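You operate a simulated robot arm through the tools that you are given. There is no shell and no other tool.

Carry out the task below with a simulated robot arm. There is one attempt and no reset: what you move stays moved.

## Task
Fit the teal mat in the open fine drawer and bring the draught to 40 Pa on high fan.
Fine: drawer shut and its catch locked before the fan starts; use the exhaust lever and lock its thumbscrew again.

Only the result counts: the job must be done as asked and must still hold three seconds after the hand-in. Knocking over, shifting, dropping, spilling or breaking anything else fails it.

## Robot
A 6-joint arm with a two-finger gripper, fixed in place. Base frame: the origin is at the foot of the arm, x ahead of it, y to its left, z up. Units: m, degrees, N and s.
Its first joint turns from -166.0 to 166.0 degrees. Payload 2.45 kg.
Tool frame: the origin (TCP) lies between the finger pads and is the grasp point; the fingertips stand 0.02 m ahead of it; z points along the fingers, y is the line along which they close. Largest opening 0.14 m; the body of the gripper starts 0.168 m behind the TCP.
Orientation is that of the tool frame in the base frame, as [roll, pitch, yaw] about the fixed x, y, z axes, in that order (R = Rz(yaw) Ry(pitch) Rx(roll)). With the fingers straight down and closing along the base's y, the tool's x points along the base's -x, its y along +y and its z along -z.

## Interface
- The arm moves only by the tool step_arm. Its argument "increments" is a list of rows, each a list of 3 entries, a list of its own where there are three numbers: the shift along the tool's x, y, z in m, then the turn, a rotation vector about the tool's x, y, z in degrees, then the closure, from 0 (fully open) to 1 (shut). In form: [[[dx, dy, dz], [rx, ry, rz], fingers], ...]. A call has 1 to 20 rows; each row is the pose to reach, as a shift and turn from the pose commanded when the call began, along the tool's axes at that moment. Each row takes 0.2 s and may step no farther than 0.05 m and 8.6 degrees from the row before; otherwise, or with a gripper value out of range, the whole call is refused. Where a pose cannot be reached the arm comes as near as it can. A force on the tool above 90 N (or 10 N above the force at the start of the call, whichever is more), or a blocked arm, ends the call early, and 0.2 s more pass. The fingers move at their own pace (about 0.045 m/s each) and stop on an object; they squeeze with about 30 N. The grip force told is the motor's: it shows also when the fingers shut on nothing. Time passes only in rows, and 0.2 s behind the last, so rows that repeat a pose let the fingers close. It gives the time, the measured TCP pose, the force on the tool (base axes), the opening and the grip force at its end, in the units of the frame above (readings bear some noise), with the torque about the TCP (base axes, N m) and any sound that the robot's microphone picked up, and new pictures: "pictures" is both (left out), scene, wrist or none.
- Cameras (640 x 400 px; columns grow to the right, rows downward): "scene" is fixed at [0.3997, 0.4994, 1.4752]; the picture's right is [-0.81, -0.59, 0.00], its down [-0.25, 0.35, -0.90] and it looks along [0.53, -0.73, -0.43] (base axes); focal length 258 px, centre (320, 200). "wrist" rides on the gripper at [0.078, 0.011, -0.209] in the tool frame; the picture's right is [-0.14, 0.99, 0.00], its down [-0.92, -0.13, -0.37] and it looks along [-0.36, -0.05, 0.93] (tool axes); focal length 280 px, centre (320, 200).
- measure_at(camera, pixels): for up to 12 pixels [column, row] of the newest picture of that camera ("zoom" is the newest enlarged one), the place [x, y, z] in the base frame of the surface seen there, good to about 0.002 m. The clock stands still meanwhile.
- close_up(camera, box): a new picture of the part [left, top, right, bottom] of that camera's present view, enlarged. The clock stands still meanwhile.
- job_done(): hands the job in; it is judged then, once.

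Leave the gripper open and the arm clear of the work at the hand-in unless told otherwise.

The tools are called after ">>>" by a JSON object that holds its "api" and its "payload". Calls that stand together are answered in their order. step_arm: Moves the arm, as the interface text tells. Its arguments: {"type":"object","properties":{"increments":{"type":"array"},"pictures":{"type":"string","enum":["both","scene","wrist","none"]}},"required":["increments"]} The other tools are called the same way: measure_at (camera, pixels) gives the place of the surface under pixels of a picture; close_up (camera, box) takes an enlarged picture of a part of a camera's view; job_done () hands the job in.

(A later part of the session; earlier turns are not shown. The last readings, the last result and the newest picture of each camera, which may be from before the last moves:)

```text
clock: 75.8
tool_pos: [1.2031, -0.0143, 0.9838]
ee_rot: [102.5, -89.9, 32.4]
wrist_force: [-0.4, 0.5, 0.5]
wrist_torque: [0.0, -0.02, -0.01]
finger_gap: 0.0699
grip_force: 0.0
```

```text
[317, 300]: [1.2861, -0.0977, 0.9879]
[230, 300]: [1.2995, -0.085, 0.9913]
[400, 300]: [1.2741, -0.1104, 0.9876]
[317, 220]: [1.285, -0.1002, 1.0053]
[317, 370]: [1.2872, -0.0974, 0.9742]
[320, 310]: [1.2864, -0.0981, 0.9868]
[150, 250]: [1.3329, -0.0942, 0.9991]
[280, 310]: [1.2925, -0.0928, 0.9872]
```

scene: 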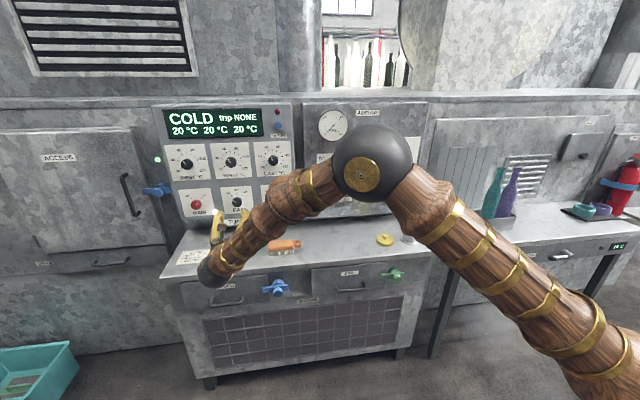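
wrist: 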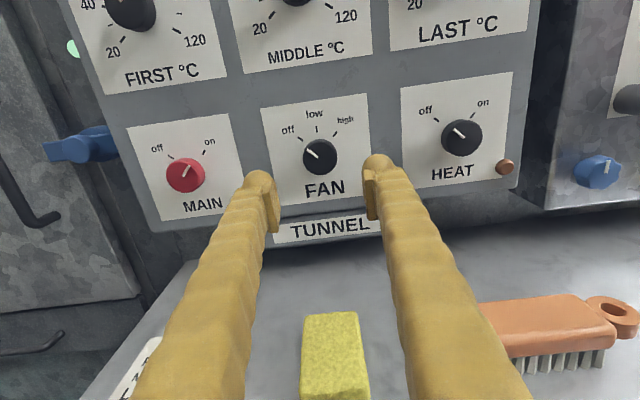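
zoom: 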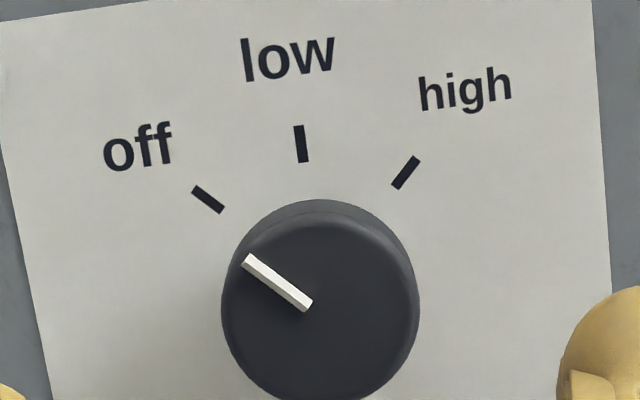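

Knob centre: u=-0.840, z=0.987, face v=-0.979, diameter 0.04 m; "high" is about 90° clockwise of "off". I'll shift up 2.5 mm, advance 0.12 m so the pads straddle the knob, and close.

>>> {"api": "step_arm", "payload": {"increments": [[[0.0025, 0, 0.03], [0, 0, 0], 0.55], [[0.0025, 0, 0.065], [0, 0, 0], 0.55], [[0.0025, 0, 0.095], [0, 0, 0], 0.55], [[0.0025, 0, 0.115], [0, 0, 0], 0.55], [[0.0025, 0, 0.12], [0, 0, 0], 0.55], [[0.0025, 0, 0.12], [0, 0, 0], 0.55]], "pictures": "wrist"}}

```text
clock: 77.2
tool_pos: [1.2868, -0.0987, 0.9867]
ee_rot: [80.5, -90.0, 54.4]
wrist_force: [-0.5, -0.8, 0.6]
wrist_torque: [-0.01, 0.0, 0.03]
finger_gap: 0.063
grip_force: 0.1
```

wrist: 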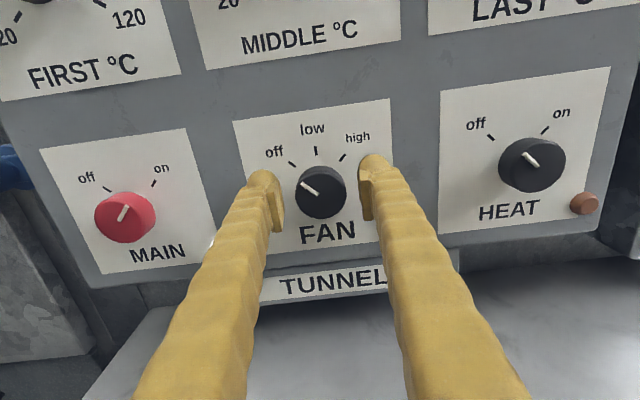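

The pads straddle the knob without contact. I'll close on it.

>>> {"api": "step_arm", "payload": {"increments": [[[0, 0, 0], [0, 0, 0], 0.7], [[0, 0, 0], [0, 0, 0], 1], [[0, 0, 0], [0, 0, 0], 1], [[0, 0, 0], [0, 0, 0], 1]], "pictures": "wrist"}}

```text
clock: 78.2
tool_pos: [1.2868, -0.0984, 0.9861]
ee_rot: [-85.3, -90.0, -139.7]
wrist_force: [-9.4, -4.0, 0.1]
wrist_torque: [-0.01, -0.01, -0.14]
finger_gap: 0.0393
grip_force: 44.5
```

wrist: 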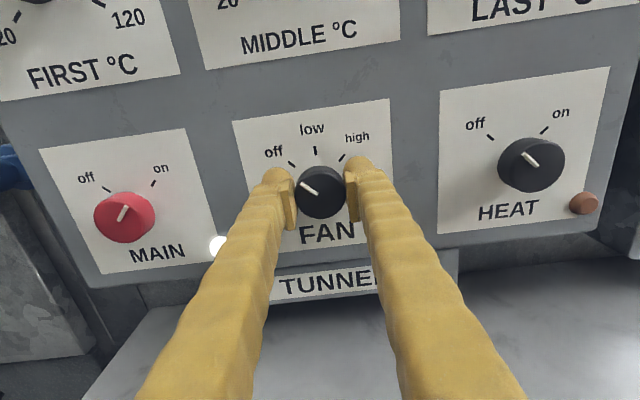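

Gripped, diameter 0.039 m. I'll turn 45° clockwise and look.

>>> {"api": "step_arm", "payload": {"increments": [[[0, 0, 0], [0, 0, 7.5], 1], [[0, 0, 0], [0, 0, 15], 1], [[0, 0, 0], [0, 0, 22.5], 1], [[0, 0, 0], [0, 0, 30], 1], [[0, 0, 0], [0, 0, 37.5], 1], [[0, 0, 0], [0, 0, 45], 1], [[0, 0, 0], [0, 0, 45], 1]]}}

>>> {"api": "close_up", "payload": {"camera": "scene", "box": [150, 90, 350, 215]}}

```text
clock: 79.8
tool_pos: [1.2863, -0.0985, 0.9861]
ee_rot: [-90.1, -45.0, -135.0]
wrist_force: [-58.1, -5.4, -8.3]
wrist_torque: [0.35, 0.43, -0.79]
finger_gap: 0.0396
grip_force: 44.9
```

scene: 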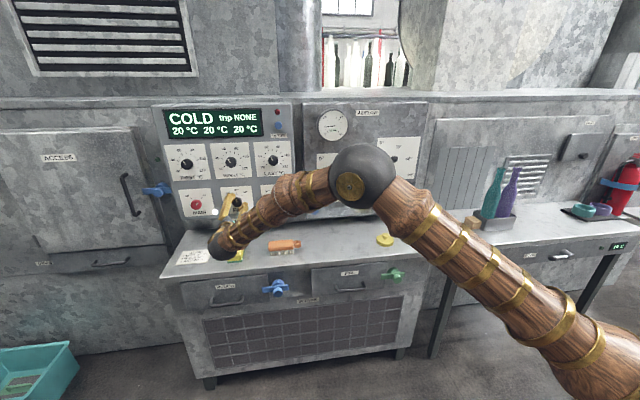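
wrist: 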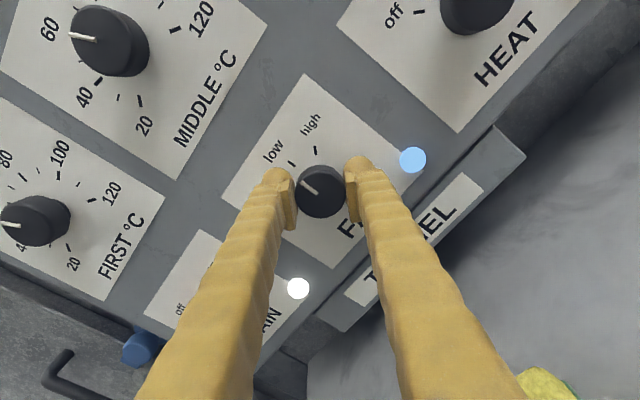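

```text
3.20 times, centred on (250, 152) of scene
```

zoom: 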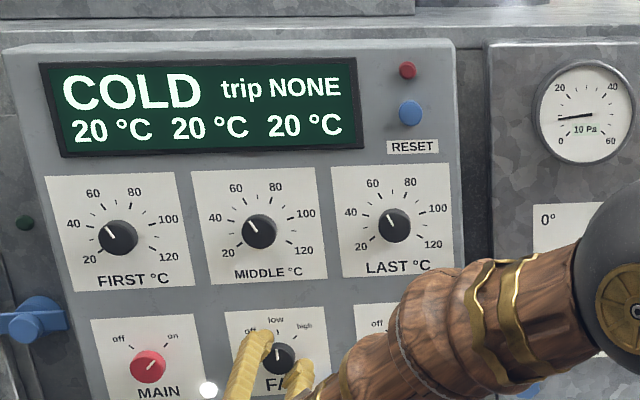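

The fan is at "low": its lamp is lit, the gauge reads 10 Pa and there's no trip. I'll turn the other 45° to "high".

>>> {"api": "step_arm", "payload": {"increments": [[[0, 0, 0], [0, 0, 7.5], 1], [[0, 0, 0], [0, 0, 15], 1], [[0, 0, 0], [0, 0, 22.5], 1], [[0, 0, 0], [0, 0, 30], 1], [[0, 0, 0], [0, 0, 37.5], 1], [[0, 0, 0], [0, 0, 45], 1], [[0, 0, 0], [0, 0, 47], 1], [[0, 0, 0], [0, 0, 47], 1]]}}

>>> {"api": "close_up", "payload": {"camera": "scene", "box": [150, 90, 350, 215]}}

```text
clock: 81.5
tool_pos: [1.2879, -0.0989, 0.9839]
ee_rot: [-90.0, 2.0, -134.9]
wrist_force: [-7.7, -4.2, -33.1]
wrist_torque: [-0.14, 0.68, -0.06]
finger_gap: 0.0397
grip_force: 44.9
```

scene: 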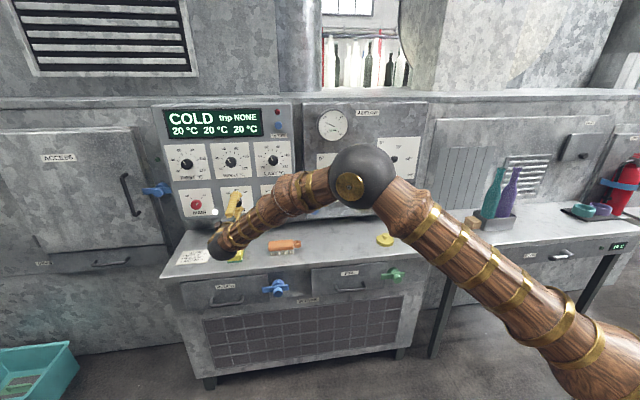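
wrist: 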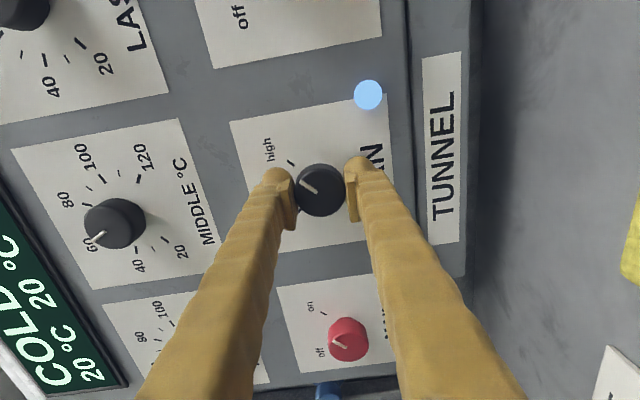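

```text
3.20 times, centred on (250, 152) of scene
```

zoom: 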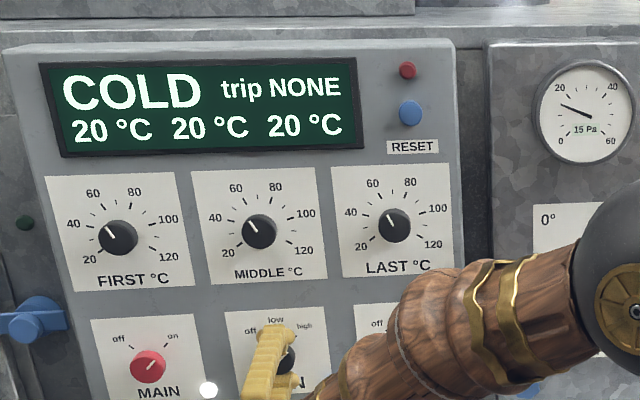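

The pointer is at "high" and the gauge reads 15 Pa and rising. I'll release the knob, back straight out and look again.

>>> {"api": "step_arm", "payload": {"increments": [[[0, 0, 0], [0, 0, 0], 0.8], [[0, 0, 0], [0, 0, 0], 0.55], [[0, 0, 0], [0, 0, 0], 0.55], [[0, 0, -0.04], [0, 0, 0], 0.55], [[0, 0, -0.08], [0, 0, 0], 0.55], [[0, 0, -0.12], [0, 0, 0], 0.55], [[0, 0, -0.12], [0, 0, 0], 0.55]]}}

>>> {"api": "close_up", "payload": {"camera": "scene", "box": [150, 90, 350, 215]}}

```text
clock: 83.2
tool_pos: [1.2006, -0.0138, 0.9877]
ee_rot: [-90.0, 2.0, -135.0]
wrist_force: [0.2, 0.1, 0.7]
wrist_torque: [0.02, 0.04, -0.01]
finger_gap: 0.0631
grip_force: 0.1
```

scene: 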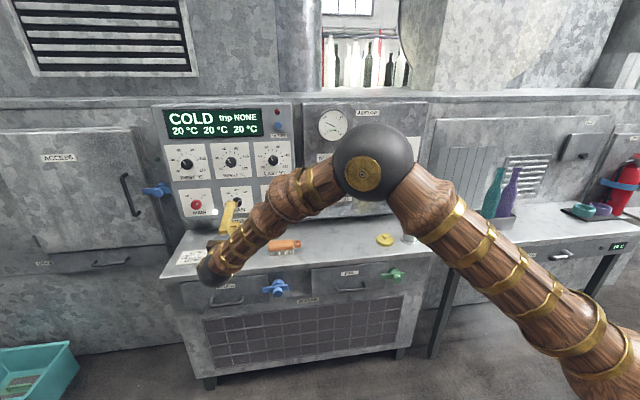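
wrist: 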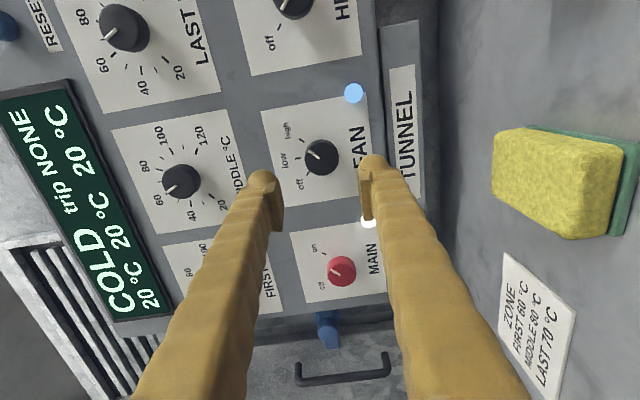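

```text
3.20 times, centred on (250, 152) of scene
```

zoom: 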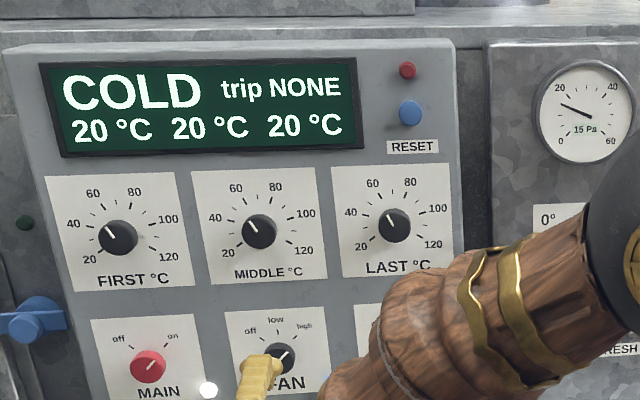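

I'll enlarge the FAN knob in the wrist view to confirm "high".

>>> {"api": "close_up", "payload": {"camera": "wrist", "box": [260, 85, 380, 205]}}

```text
3.33 times, centred on (320, 145) of wrist
```

zoom: 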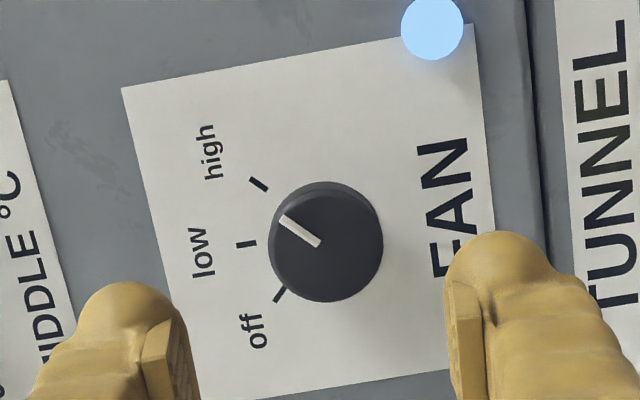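

The pointer is exactly on "high". Next is the exhaust thumbscrew (green). I'll slide the hand right along the panel at a safe distance until it faces the thumbscrew.

>>> {"api": "step_arm", "payload": {"increments": [[[0.0465, -0.0007, 0], [0, 0, -0.5], 0.55], [[0.0929, -0.0014, 0], [0, 0, -1], 0.55], [[0.1394, -0.0022, 0], [0, 0, -1.5], 0.55], [[0.1858, -0.0029, 0], [0, 0, -2], 0.55], [[0.2323, -0.0036, 0], [0, 0, -2], 0.55], [[0.2788, -0.0043, 0], [0, 0, -2], 0.55], [[0.3252, -0.0051, 0], [0, 0, -2], 0.55], [[0.3717, -0.0058, 0], [0, 0, -2], 0.55], [[0.4182, -0.0065, 0], [0, 0, -2], 0.55], [[0.4646, -0.0072, 0], [0, 0, -2], 0.55], [[0.5111, -0.008, 0], [0, 0, -2], 0.55], [[0.5575, -0.0087, 0], [0, 0, -2], 0.55], [[0.604, -0.0094, 0], [0, 0, -2], 0.55], [[0.604, -0.0094, 0], [0, 0, -2], 0.55]]}}

>>> {"api": "close_up", "payload": {"camera": "scene", "box": [296, 95, 440, 220]}}

```text
clock: 86.2
tool_pos: [0.7737, -0.4419, 0.975]
ee_rot: [-90.0, 0.0, -135.0]
wrist_force: [-0.8, -0.2, -0.1]
wrist_torque: [-0.01, 0.01, 0.01]
finger_gap: 0.063
grip_force: 0.1
```

scene: 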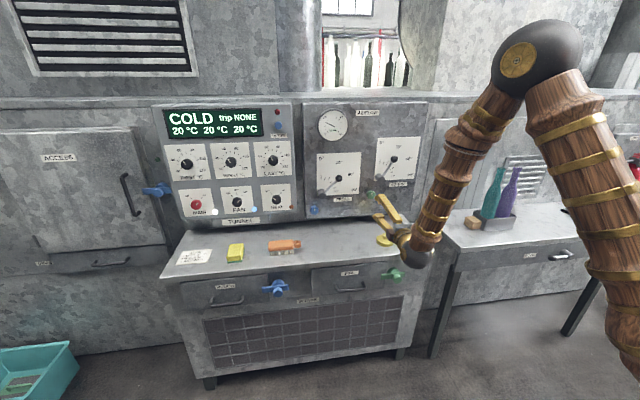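
wrist: 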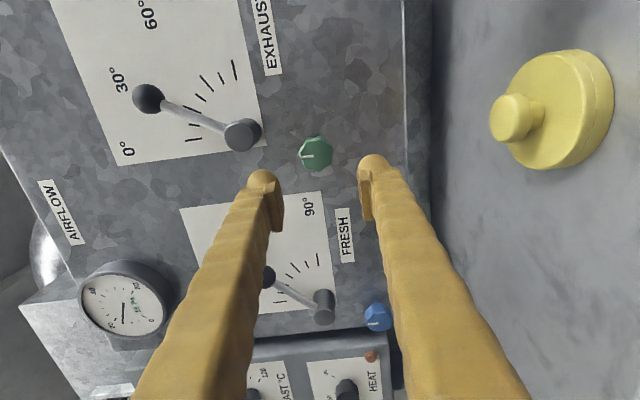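

```text
3.20 times, centred on (368, 158) of scene
```

zoom: 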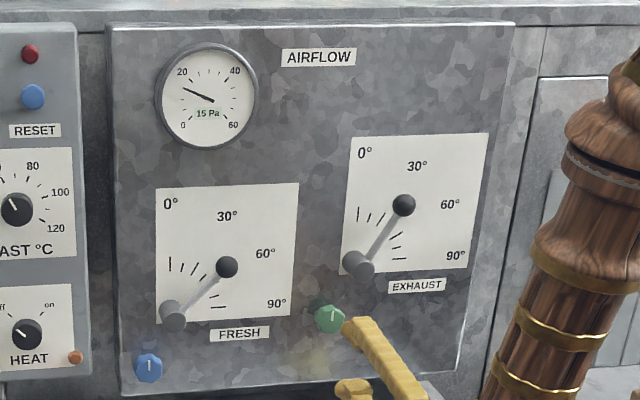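

The gauge stays at 15 Pa. The green thumbscrew is at (315,153) in the wrist view. I'll zoom in there and on the lever.

>>> {"api": "close_up", "payload": {"camera": "wrist", "box": [100, 60, 380, 235]}}

>>> {"api": "measure_at", "payload": {"camera": "wrist", "pixels": [[315, 153], [302, 153], [330, 153], [315, 138], [315, 168], [243, 135], [250, 133], [147, 98], [190, 115], [375, 318], [280, 160], [210, 160]]}}

```text
2.29 times, centred on (240, 148) of wrist
```

zoom: 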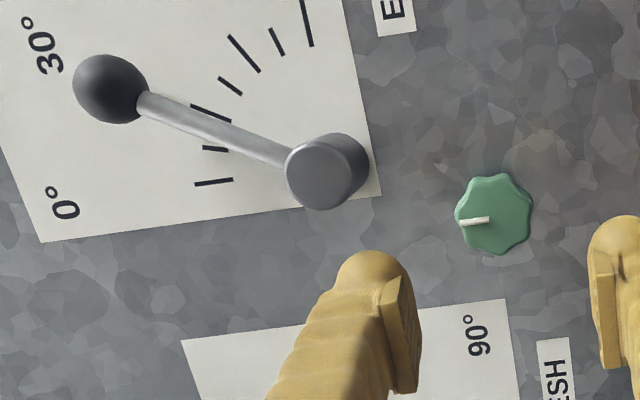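

```text
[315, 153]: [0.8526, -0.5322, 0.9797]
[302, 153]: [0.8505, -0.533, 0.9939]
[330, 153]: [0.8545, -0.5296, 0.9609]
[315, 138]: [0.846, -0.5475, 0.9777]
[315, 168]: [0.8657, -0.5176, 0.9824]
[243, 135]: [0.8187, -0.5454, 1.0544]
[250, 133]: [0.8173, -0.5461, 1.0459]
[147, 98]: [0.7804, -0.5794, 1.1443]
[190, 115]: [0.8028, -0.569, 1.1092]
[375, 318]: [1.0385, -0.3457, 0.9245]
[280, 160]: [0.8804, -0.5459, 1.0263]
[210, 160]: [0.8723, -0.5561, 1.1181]
```

Thumbscrew centre: u=-0.2286, z=0.979, face v≈-0.979, about 0.036 m across, with its mark pointing up. The exhaust lever stands at about 30°. I'll narrow the fingers to 0.046 m, align, and advance onto the thumbscrew.

>>> {"api": "step_arm", "payload": {"increments": [[[0.006, -0.004, 0], [0, 0, 0], 0.67], [[0.006, -0.004, 0.03], [0, 0, 0], 0.67], [[0.006, -0.004, 0.06], [0, 0, 0], 0.67], [[0.006, -0.004, 0.085], [0, 0, 0], 0.67], [[0.006, -0.004, 0.085], [0, 0, 0], 0.67]], "pictures": "wrist"}}

>>> {"api": "close_up", "payload": {"camera": "wrist", "box": [180, 80, 420, 230]}}

```text
clock: 87.3
tool_pos: [0.8297, -0.5065, 0.978]
ee_rot: [-90.0, 0.0, -135.0]
wrist_force: [-0.2, -0.4, 0.9]
wrist_torque: [0.01, -0.05, -0.01]
finger_gap: 0.0463
grip_force: 0.0
```

wrist: 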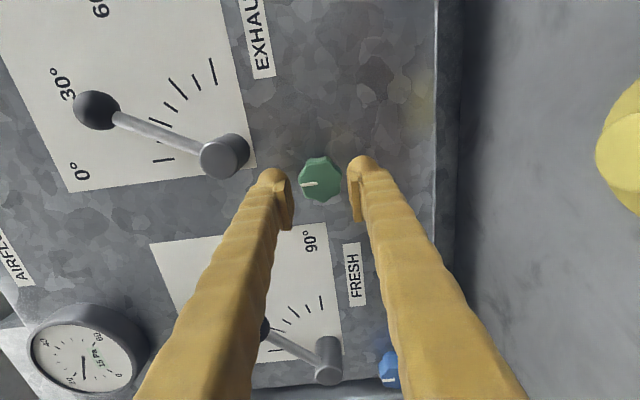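

```text
2.67 times, centred on (300, 155) of wrist
```

zoom: 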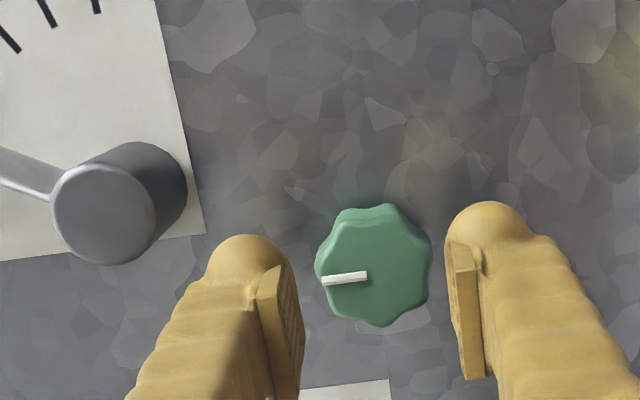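

The thumbscrew is centred between the pads. I'll advance 36 mm and close.

>>> {"api": "step_arm", "payload": {"increments": [[[0, 0, 0.02], [0, 0, 0], 0.67], [[0, 0, 0.034], [0, 0, 0], 0.67], [[0, 0, 0.034], [0, 0, 0], 0.67], [[0, 0, 0.034], [0, 0, 0], 1], [[0, 0, 0.034], [0, 0, 0], 1], [[0, 0, 0.034], [0, 0, 0], 1]], "pictures": "wrist"}}

```text
clock: 88.8
tool_pos: [0.8548, -0.5308, 0.9778]
ee_rot: [-90.0, 0.0, -135.0]
wrist_force: [7.2, -4.9, -9.5]
wrist_torque: [0.08, 0.08, 0.03]
finger_gap: 0.0376
grip_force: 45.0
```

wrist: 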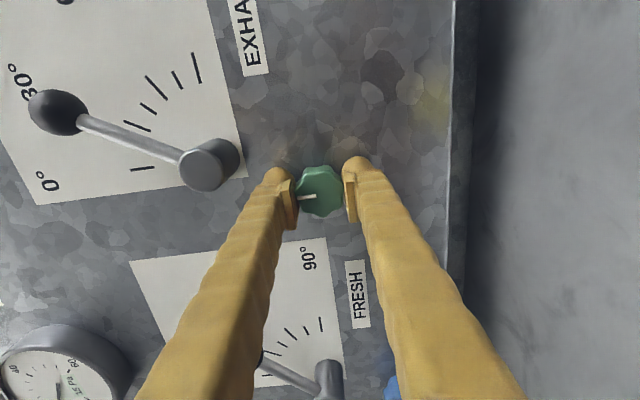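

Gripped at 0.038 m. I'll turn it 30° counterclockwise first and watch the torque.

>>> {"api": "step_arm", "payload": {"increments": [[[0, 0, 0], [0, 0, -7.5], 1], [[0, 0, 0], [0, 0, -15], 1], [[0, 0, 0], [0, 0, -22.5], 1], [[0, 0, 0], [0, 0, -30], 1], [[0, 0, 0], [0, 0, -30], 1]], "pictures": "wrist"}}

```text
clock: 90.0
tool_pos: [0.855, -0.5296, 0.9775]
ee_rot: [-90.1, -30.0, -135.0]
wrist_force: [18.7, -15.4, -20.0]
wrist_torque: [0.12, 0.12, 0.02]
finger_gap: 0.0377
grip_force: 44.6
```

wrist: 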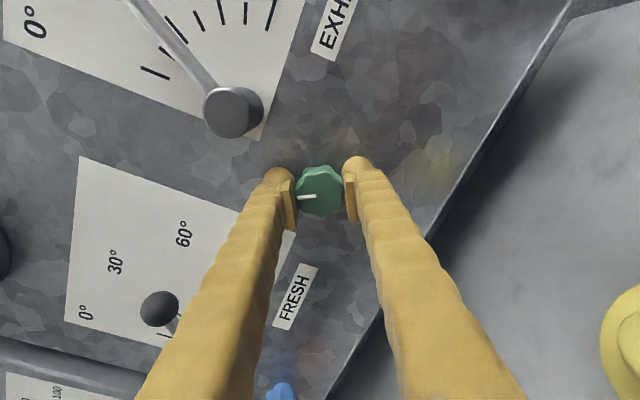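

It turns freely with the hand. I'll continue to 90° counterclockwise in all.

>>> {"api": "step_arm", "payload": {"increments": [[[0, 0, 0], [0, 0, -7.5], 1], [[0, 0, 0], [0, 0, -15], 1], [[0, 0, 0], [0, 0, -22.5], 1], [[0, 0, 0], [0, 0, -30], 1], [[0, 0, 0], [0, 0, -37.5], 1], [[0, 0, 0], [0, 0, -45], 1], [[0, 0, 0], [0, 0, -52.5], 1], [[0, 0, 0], [0, 0, -60], 1], [[0, 0, 0], [0, 0, -60], 1]]}}

>>> {"api": "close_up", "payload": {"camera": "wrist", "box": [240, 110, 400, 240]}}

```text
clock: 92.0
tool_pos: [0.8553, -0.5297, 0.9787]
ee_rot: [126.0, -90.0, 9.2]
wrist_force: [-0.7, -3.6, -29.5]
wrist_torque: [0.26, 0.24, -0.06]
finger_gap: 0.0373
grip_force: 44.8
```

scene: 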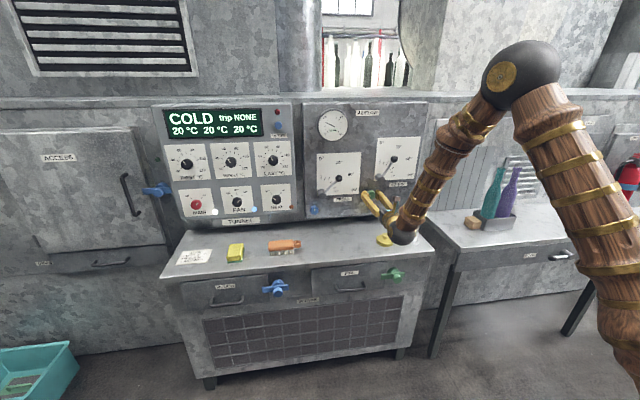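
wrist: 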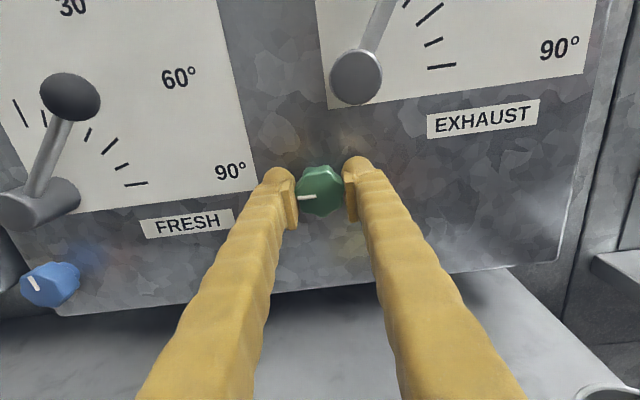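

```text
3.08 times, centred on (320, 175) of wrist
```

zoom: 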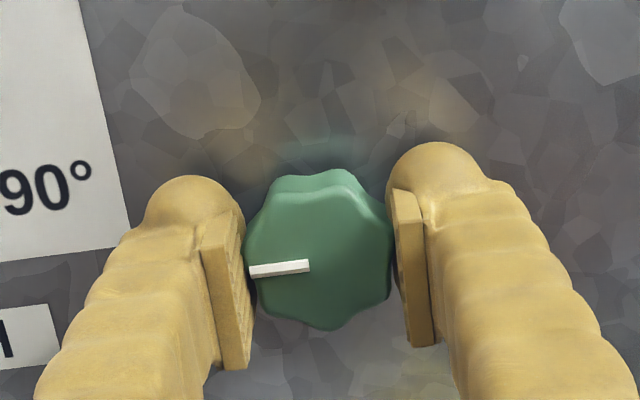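

The thumbscrew is turned 90°, with its mark now pointing left and low torque. I'll release it, back out 0.12 m and move up to face the exhaust lever.

>>> {"api": "step_arm", "payload": {"increments": [[[0, 0, 0], [0, 0, 0], 0.8], [[0, 0, 0], [0, 0, 0], 0.67], [[0, 0, -0.03], [0, 0, 0], 0.67], [[0, 0, -0.07], [0, 0, 0], 0.6], [[0, 0, -0.11], [0, 0, 0], 0.6], [[0.03, 0.015, -0.125], [0, 0, 0], 0.6], [[0.07, 0.03, -0.125], [0, 0, 0], 0.6], [[0.1, 0.045, -0.125], [0, 0, 0], 0.6], [[0.1, 0.045, -0.125], [0, 0, 0], 0.6]]}}

>>> {"api": "close_up", "payload": {"camera": "scene", "box": [296, 95, 440, 220]}}

>>> {"api": "close_up", "payload": {"camera": "wrist", "box": [200, 60, 440, 210]}}

```text
clock: 94.0
tool_pos: [0.733, -0.4729, 1.0793]
ee_rot: [-96.1, -90.0, -128.8]
wrist_force: [0.1, -0.2, 0.2]
wrist_torque: [-0.01, -0.02, -0.04]
finger_gap: 0.0562
grip_force: 0.1
```

scene: 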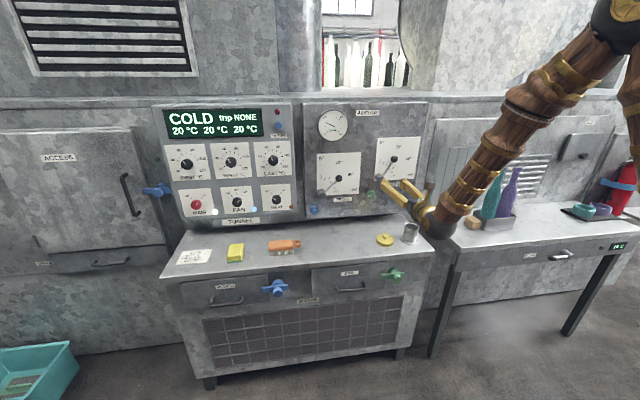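
wrist: 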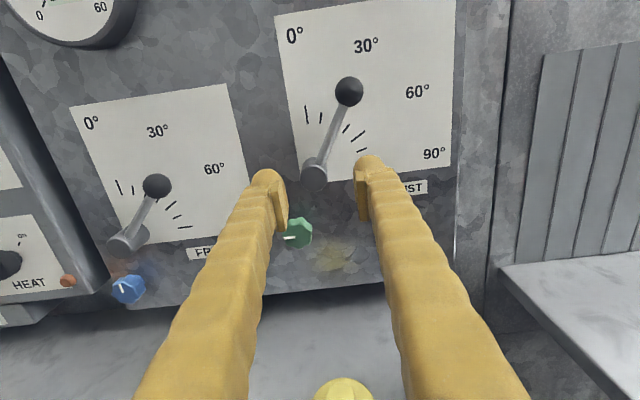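

```text
3.20 times, centred on (368, 158) of scene
```

zoom: 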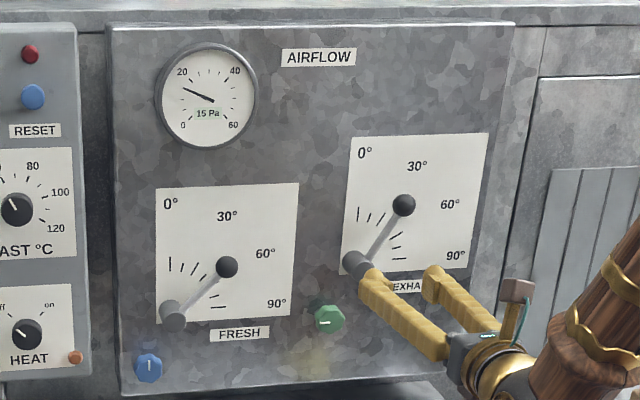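

```text
2.67 times, centred on (320, 135) of wrist
```

zoom: 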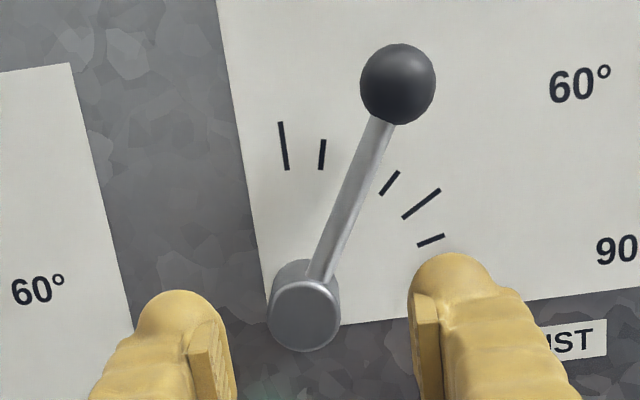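

The lever is in full view. I'll measure its hub, rod and ball.

>>> {"api": "measure_at", "payload": {"camera": "zoom", "pixels": [[303, 315], [275, 312], [333, 312], [303, 290], [303, 342], [398, 83], [370, 83], [428, 83], [398, 55], [398, 112], [350, 200], [330, 250]]}}

>>> {"api": "measure_at", "payload": {"camera": "scene", "pixels": [[393.7, 159], [393, 157], [379, 180], [377, 181], [386, 170], [371, 197]]}}

```text
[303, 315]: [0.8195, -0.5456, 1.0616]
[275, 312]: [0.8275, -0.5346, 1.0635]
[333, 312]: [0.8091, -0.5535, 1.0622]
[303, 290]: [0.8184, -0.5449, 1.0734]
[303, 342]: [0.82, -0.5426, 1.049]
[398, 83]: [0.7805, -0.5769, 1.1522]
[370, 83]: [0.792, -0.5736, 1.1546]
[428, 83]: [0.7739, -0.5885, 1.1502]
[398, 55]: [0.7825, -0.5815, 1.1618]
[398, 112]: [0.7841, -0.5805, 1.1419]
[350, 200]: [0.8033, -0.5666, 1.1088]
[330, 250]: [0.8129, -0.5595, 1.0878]
```

```text
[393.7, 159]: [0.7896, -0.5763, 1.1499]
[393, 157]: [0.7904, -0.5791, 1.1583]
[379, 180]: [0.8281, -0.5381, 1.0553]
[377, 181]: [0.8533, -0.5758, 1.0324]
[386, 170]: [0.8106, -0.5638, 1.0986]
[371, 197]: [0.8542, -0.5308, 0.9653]
```

Lever: hub at u=-0.1937, z=1.0616; ball at u=-0.1428, z=1.152 with its centre at v≈-0.974. That is 0.104 m long at 29–30°. I'll roll the hand 30° so the fingers straddle the rod crosswise, and move in front of the ball.

>>> {"api": "step_arm", "payload": {"increments": [[[0.02, 0.011, 0.01], [0, 0, 7.5], 0.6], [[0.04, 0.022, 0.02], [0, 0, 15], 0.6], [[0.06, 0.033, 0.03], [0, 0, 22.5], 0.6], [[0.0727, 0.0411, 0.047], [0, 0, 30], 0.6], [[0.0727, 0.0411, 0.07], [0, 0, 30], 0.6], [[0.0727, 0.0411, 0.07], [0, 0, 30], 0.6]], "pictures": "wrist"}}

```text
clock: 95.3
tool_pos: [0.7568, -0.5495, 1.1527]
ee_rot: [-90.2, -60.0, -135.4]
wrist_force: [0.4, -0.1, 0.4]
wrist_torque: [-0.03, -0.03, 0.0]
finger_gap: 0.0562
grip_force: 0.0
```

wrist: 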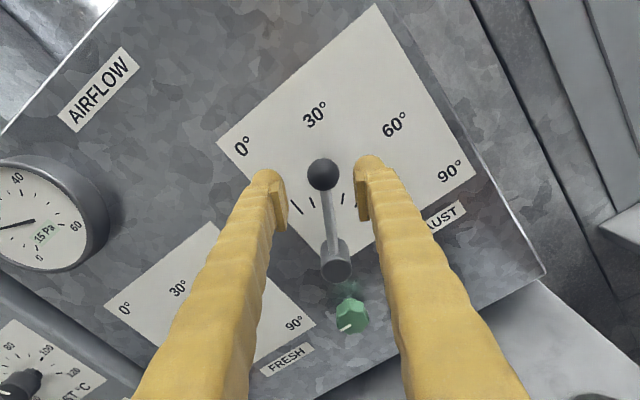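

The ball is at (323,173), centred between the fingers. I'll advance 50 mm and close on it.

>>> {"api": "step_arm", "payload": {"increments": [[[0.003, 0, 0.025], [0, 0, 0], 0.6], [[0.003, 0, 0.05], [0, 0, 0], 0.6], [[0.003, 0, 0.05], [0, 0, 0], 0.75], [[0.003, 0, 0.05], [0, 0, 0], 1], [[0.003, 0, 0.05], [0, 0, 0], 1], [[0.003, 0, 0.05], [0, 0, 0], 1]], "pictures": "wrist"}}

```text
clock: 96.8
tool_pos: [0.7953, -0.5805, 1.1561]
ee_rot: [-90.2, -60.0, -135.6]
wrist_force: [3.5, -5.4, 2.6]
wrist_torque: [-0.02, -0.04, -0.01]
finger_gap: 0.0289
grip_force: 44.8
out of reach, approached as far as the arm can: row 1, 2, 3, 4, 5, 6
```

wrist: 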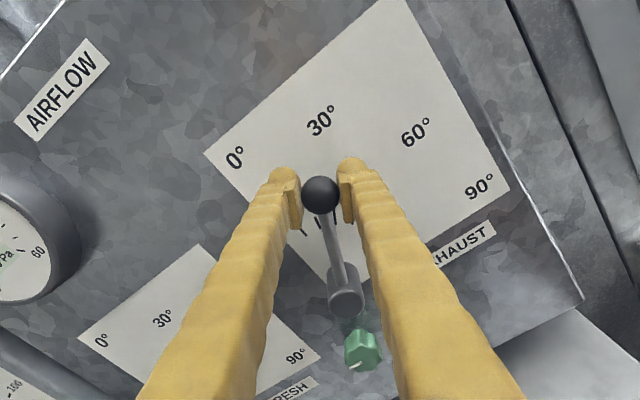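

The ball is gripped (0.029 m). The arm again reports a limit, and the TCP sits 9 mm left of plan, so the lever may have shifted slightly. I'll read the gauge and lever in the scene view.

>>> {"api": "close_up", "payload": {"camera": "scene", "box": [296, 95, 440, 220]}}

>>> {"api": "close_up", "payload": {"camera": "wrist", "box": [200, 120, 440, 370]}}

```text
3.20 times, centred on (368, 158) of scene
```

zoom: 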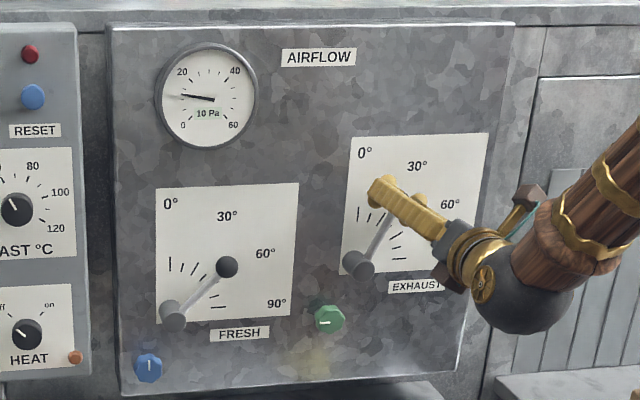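

```text
1.60 times, centred on (320, 245) of wrist
```

zoom: 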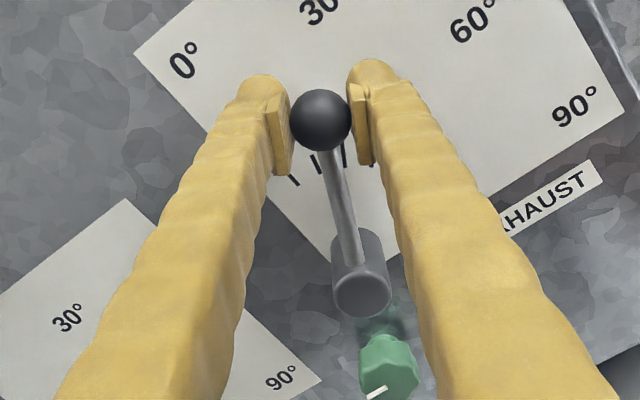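

The lever is free: its angle dropped to about 24° and the draught fell to 10 Pa. So a larger angle gives more draught, and 40 Pa should be near 50°. I'll swing the ball clockwise along its arc toward 35° and watch how the arm follows.

>>> {"api": "step_arm", "payload": {"increments": [[[0.0002, 0.0067, 0], [0, 0, 3], 1], [[0.0004, 0.0134, 0], [0, 0, 6], 1], [[0.0005, 0.0201, 0], [0, 0, 10], 1], [[0.0005, 0.0201, 0], [0, 0, 10], 1]], "pictures": "scene"}}

>>> {"api": "close_up", "payload": {"camera": "scene", "box": [296, 95, 440, 220]}}

```text
clock: 97.8
tool_pos: [0.7884, -0.5856, 1.1507]
ee_rot: [-90.0, -49.9, -136.2]
wrist_force: [21.7, -44.9, 34.0]
wrist_torque: [-0.07, -0.26, -0.14]
finger_gap: 0.0297
grip_force: 45.5
out of reach, approached as far as the arm can: row 1, 2, 3, 4
```

scene: 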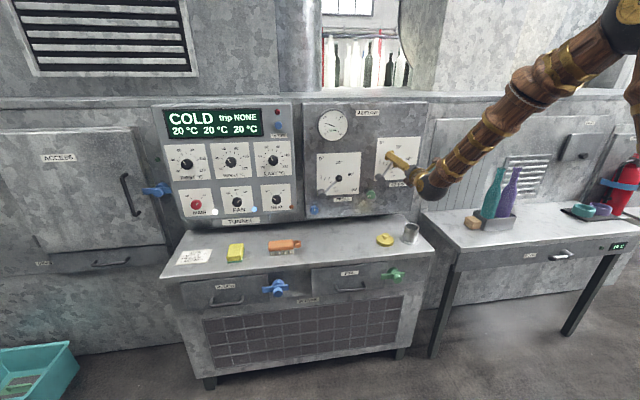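

```text
3.20 times, centred on (368, 158) of scene
```

zoom: 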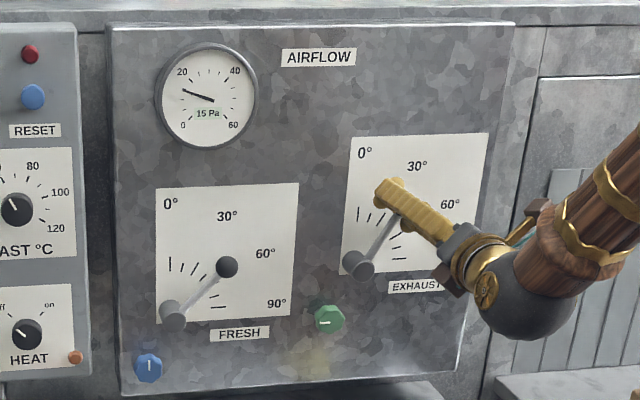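

The lever is back at about 29.5° with 15 Pa, but the arm is straining at its limit in this direction. Turning the tool 20° to point more to the right eased that before. I'll pivot about the ball while holding it.

>>> {"api": "step_arm", "payload": {"increments": [[[0, 0, 0], [-5.1, 4.3, 0], 1], [[0, 0, 0], [-10.2, 8.6, 0], 1], [[0, 0, 0], [-15.3, 12.9, 0], 1], [[0, 0, 0], [-15.3, 12.9, 0], 1]], "pictures": "both"}}

```text
clock: 98.8
tool_pos: [0.7907, -0.5839, 1.1446]
ee_rot: [-90.3, -50.2, -154.8]
wrist_force: [20.7, 2.1, -15.4]
wrist_torque: [0.73, 0.07, 0.54]
finger_gap: 0.0301
grip_force: 44.5
```

scene: 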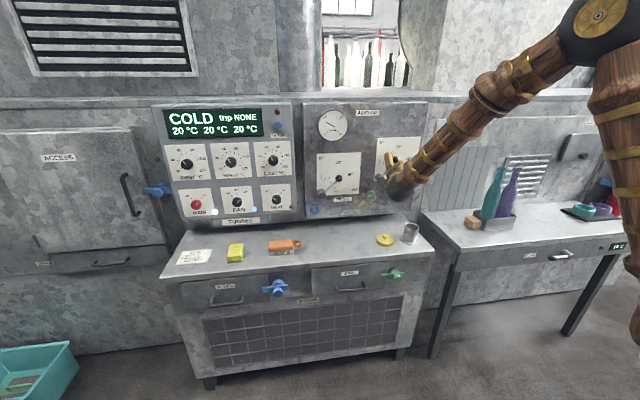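
wrist: 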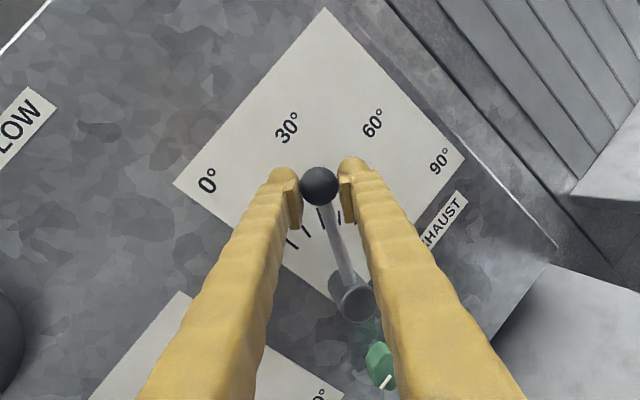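

That cleared the limit flag. Now I'll swing the ball along its arc to about 40° and read the gauge.

>>> {"api": "step_arm", "payload": {"increments": [[[0.0005, 0.0082, 0.0024], [-1.1, -1.3, 4.7], 1], [[0.0009, 0.0164, 0.0047], [-2.2, -2.6, 9.4], 1], [[0.0009, 0.0164, 0.0047], [-2.2, -2.6, 9.4], 1], [[0.0009, 0.0164, 0.0047], [-2.2, -2.6, 9.4], 1]], "pictures": "scene"}}

>>> {"api": "close_up", "payload": {"camera": "scene", "box": [296, 95, 440, 220]}}

```text
clock: 99.8
tool_pos: [0.7799, -0.5943, 1.1376]
ee_rot: [-94.4, -40.5, -151.9]
wrist_force: [25.3, 10.5, -30.7]
wrist_torque: [0.26, 0.05, 0.2]
finger_gap: 0.0302
grip_force: 45.3
```

scene: 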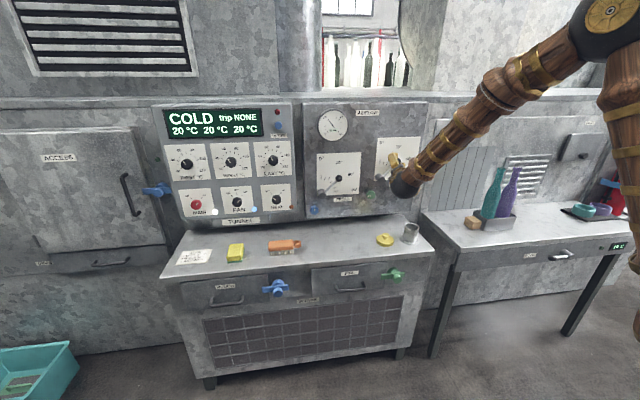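

```text
3.20 times, centred on (368, 158) of scene
```

zoom: 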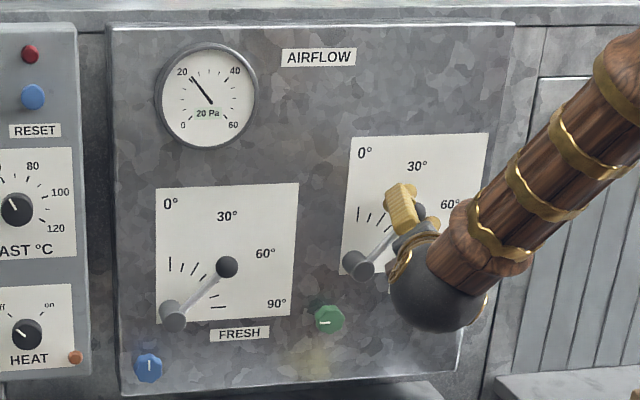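

At about 39° the gauge reads 20 Pa. I'll swing on to about 50°.

>>> {"api": "step_arm", "payload": {"increments": [[[0.0006, 0.0087, 0.0026], [-1.1, -1.3, 4.7], 1], [[0.0012, 0.0173, 0.0051], [-2.2, -2.6, 9.4], 1], [[0.0012, 0.0173, 0.0051], [-2.2, -2.6, 9.4], 1], [[0.0012, 0.0173, 0.0051], [-2.2, -2.6, 9.4], 1]], "pictures": "scene"}}

>>> {"api": "close_up", "payload": {"camera": "scene", "box": [296, 95, 440, 220]}}

```text
clock: 100.8
tool_pos: [0.7709, -0.6042, 1.1254]
ee_rot: [-97.6, -30.9, -150.0]
wrist_force: [20.1, 10.2, -15.0]
wrist_torque: [0.37, -0.04, 0.42]
finger_gap: 0.0297
grip_force: 44.8
```

scene: 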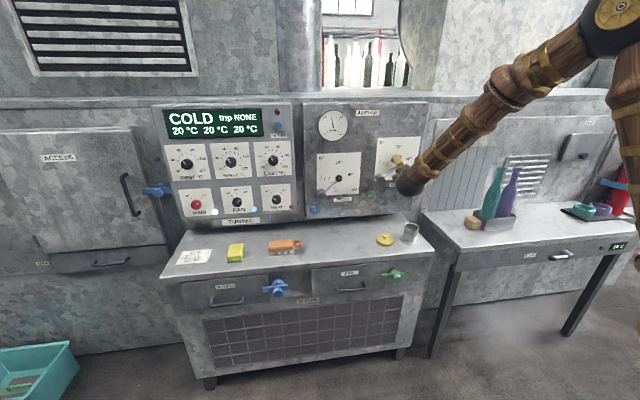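

```text
3.20 times, centred on (368, 158) of scene
```

zoom: 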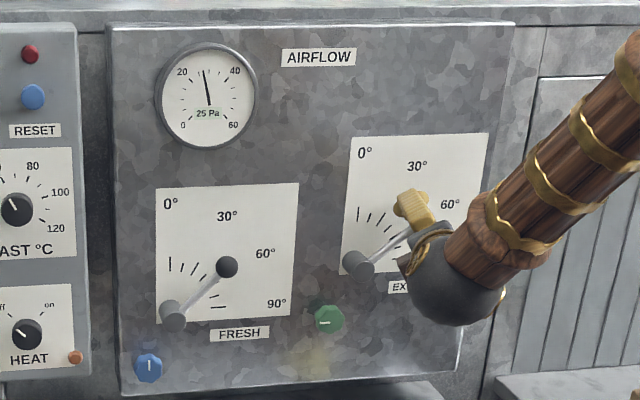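

About 50° gives 25 Pa, with the needle a little above. I'll go on to 60°.

>>> {"api": "step_arm", "payload": {"increments": [[[0.0005, 0.0084, 0.0024], [-1.1, -1.3, 4.7], 1], [[0.001, 0.0167, 0.0048], [-2.2, -2.6, 9.4], 1], [[0.001, 0.0167, 0.0048], [-2.2, -2.6, 9.4], 1], [[0.001, 0.0167, 0.0048], [-2.2, -2.6, 9.4], 1]], "pictures": "scene"}}

>>> {"api": "close_up", "payload": {"camera": "scene", "box": [296, 95, 440, 220]}}

```text
clock: 101.8
tool_pos: [0.7631, -0.6119, 1.1126]
ee_rot: [-100.5, -21.2, -148.6]
wrist_force: [15.3, -3.0, -5.1]
wrist_torque: [0.08, -0.02, 0.17]
finger_gap: 0.0298
grip_force: 44.8
```

scene: 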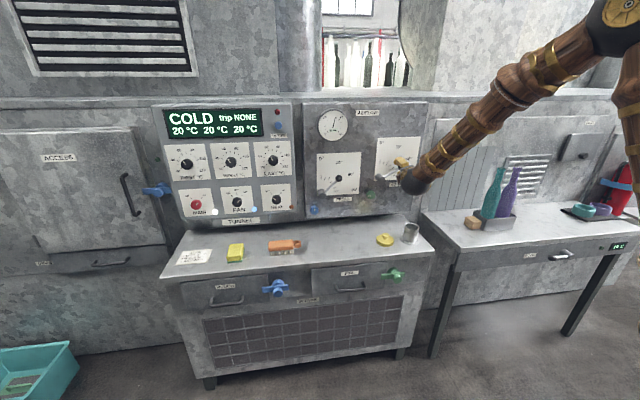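

```text
3.20 times, centred on (368, 158) of scene
```

zoom: 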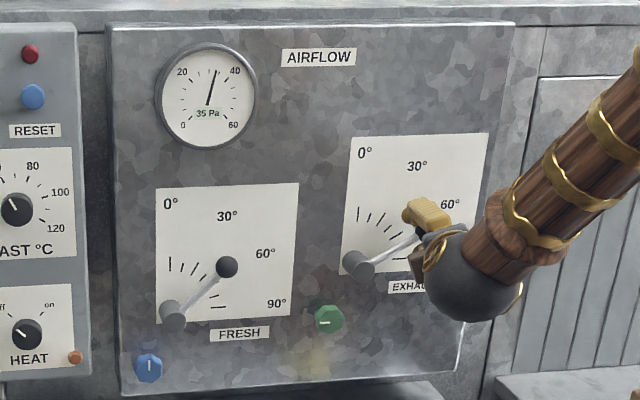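

About 60° gives 35 Pa. I'll wait a second to see whether it is still settling, and zoom in on the gauge.

>>> {"api": "step_arm", "payload": {"increments": [[[0, 0, 0], [0, 0, 0], 1], [[0, 0, 0], [0, 0, 0], 1], [[0, 0, 0], [0, 0, 0], 1], [[0, 0, 0], [0, 0, 0], 1], [[0, 0, 0], [0, 0, 0], 1]], "pictures": "scene"}}

>>> {"api": "close_up", "payload": {"camera": "scene", "box": [312, 103, 356, 148]}}

```text
clock: 103.0
tool_pos: [0.7621, -0.6115, 1.1108]
ee_rot: [-100.5, -21.3, -148.6]
wrist_force: [11.9, -15.6, 0.9]
wrist_torque: [-0.06, -0.02, -0.02]
finger_gap: 0.0299
grip_force: 44.7
```

scene: 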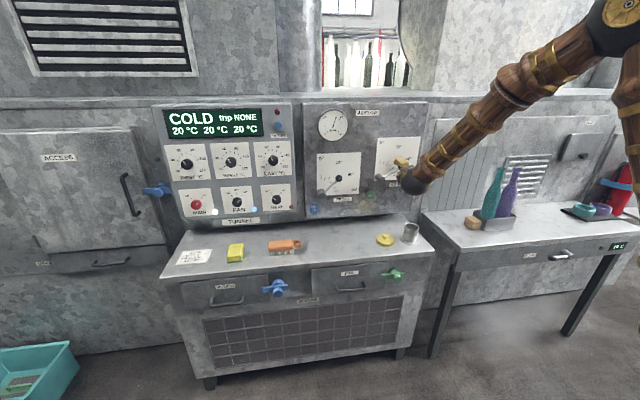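

```text
8.89 times, centred on (334, 126) of scene
```

zoom: 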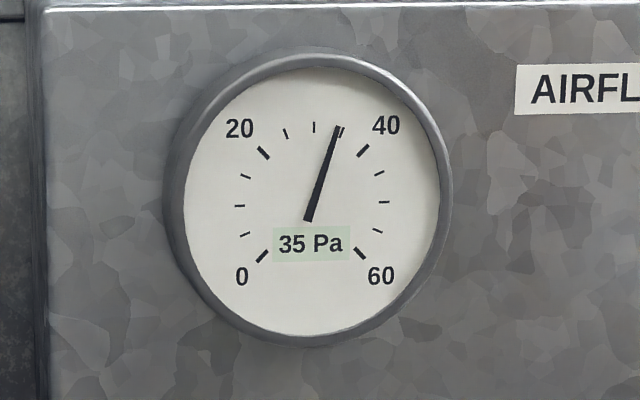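

The needle sits exactly on 35 Pa and holds. I'll move the lever about 5.5° further.

>>> {"api": "step_arm", "payload": {"increments": [[[0.0004, 0.0046, 0.0013], [-0.6, -0.7, 2.5], 1], [[0.0007, 0.0091, 0.0026], [-1.2, -1.4, 5.1], 1], [[0.0007, 0.0091, 0.0026], [-1.2, -1.4, 5.1], 1], [[0.0007, 0.0091, 0.0026], [-1.2, -1.4, 5.1], 1], [[0.0007, 0.0091, 0.0026], [-1.2, -1.4, 5.1], 1]], "pictures": "scene"}}

>>> {"api": "close_up", "payload": {"camera": "scene", "box": [312, 103, 356, 148]}}

```text
clock: 104.2
tool_pos: [0.7602, -0.6156, 1.1032]
ee_rot: [-101.7, -15.9, -148.3]
wrist_force: [13.8, -38.6, 8.8]
wrist_torque: [0.0, -0.08, 0.04]
finger_gap: 0.0297
grip_force: 44.8
```

scene: 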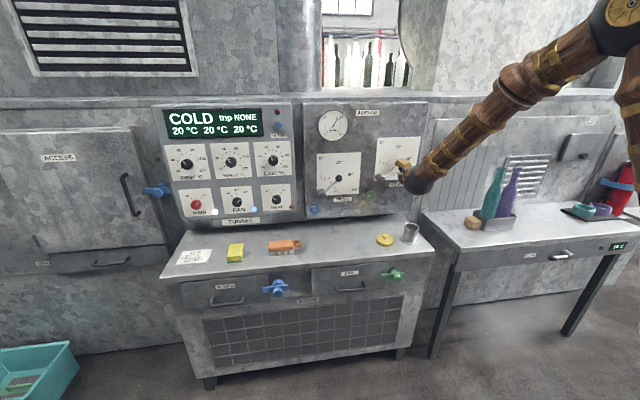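

```text
8.89 times, centred on (334, 126) of scene
```

zoom: 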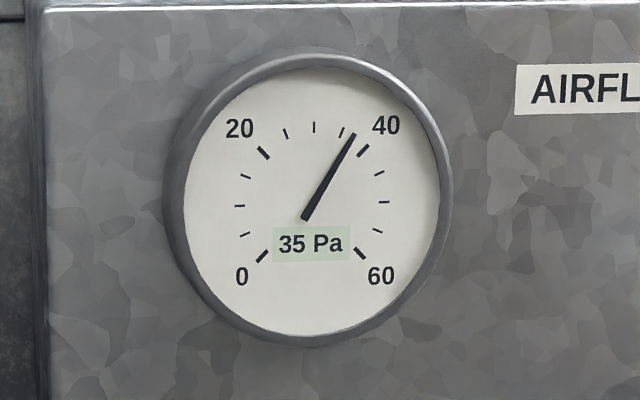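

The needle is at about 37.5 Pa. I'll move about 5° further and ease 2 mm toward the panel to relieve the pull.

>>> {"api": "step_arm", "payload": {"increments": [[[0.0005, 0.0043, 0.0022], [-0.55, -0.65, 2.35], 1], [[0.0009, 0.0085, 0.0045], [-1.1, -1.3, 4.7], 1], [[0.0009, 0.0085, 0.0045], [-1.1, -1.3, 4.7], 1], [[0.0009, 0.0085, 0.0045], [-1.1, -1.3, 4.7], 1], [[0.0009, 0.0085, 0.0045], [-1.1, -1.3, 4.7], 1]], "pictures": "scene"}}

>>> {"api": "close_up", "payload": {"camera": "scene", "box": [312, 103, 356, 148]}}

```text
clock: 105.3
tool_pos: [0.7577, -0.6174, 1.0944]
ee_rot: [-103.1, -11.1, -148.0]
wrist_force: [-26.7, 2.0, 1.7]
wrist_torque: [-0.18, 0.16, -0.32]
finger_gap: 0.0296
grip_force: 45.0
```

scene: 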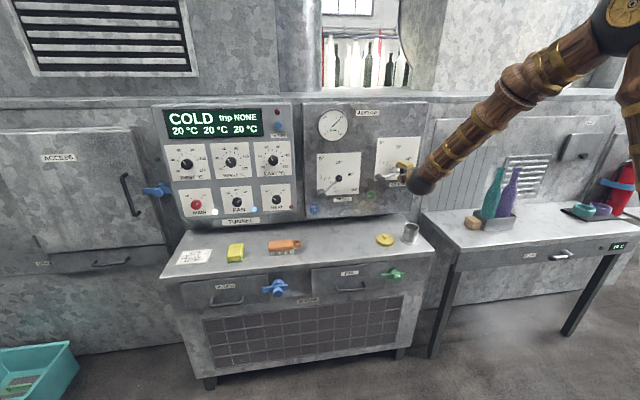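

```text
8.89 times, centred on (334, 126) of scene
```

zoom: 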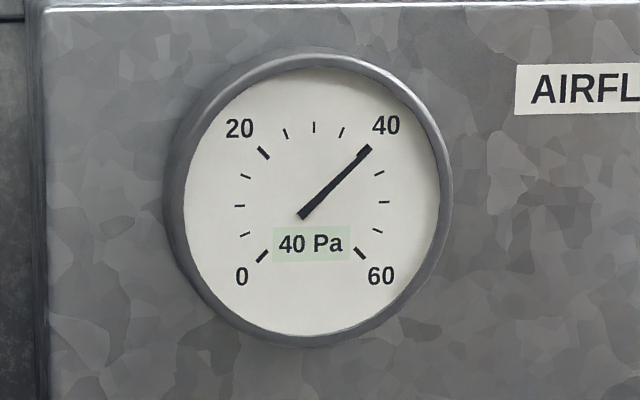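

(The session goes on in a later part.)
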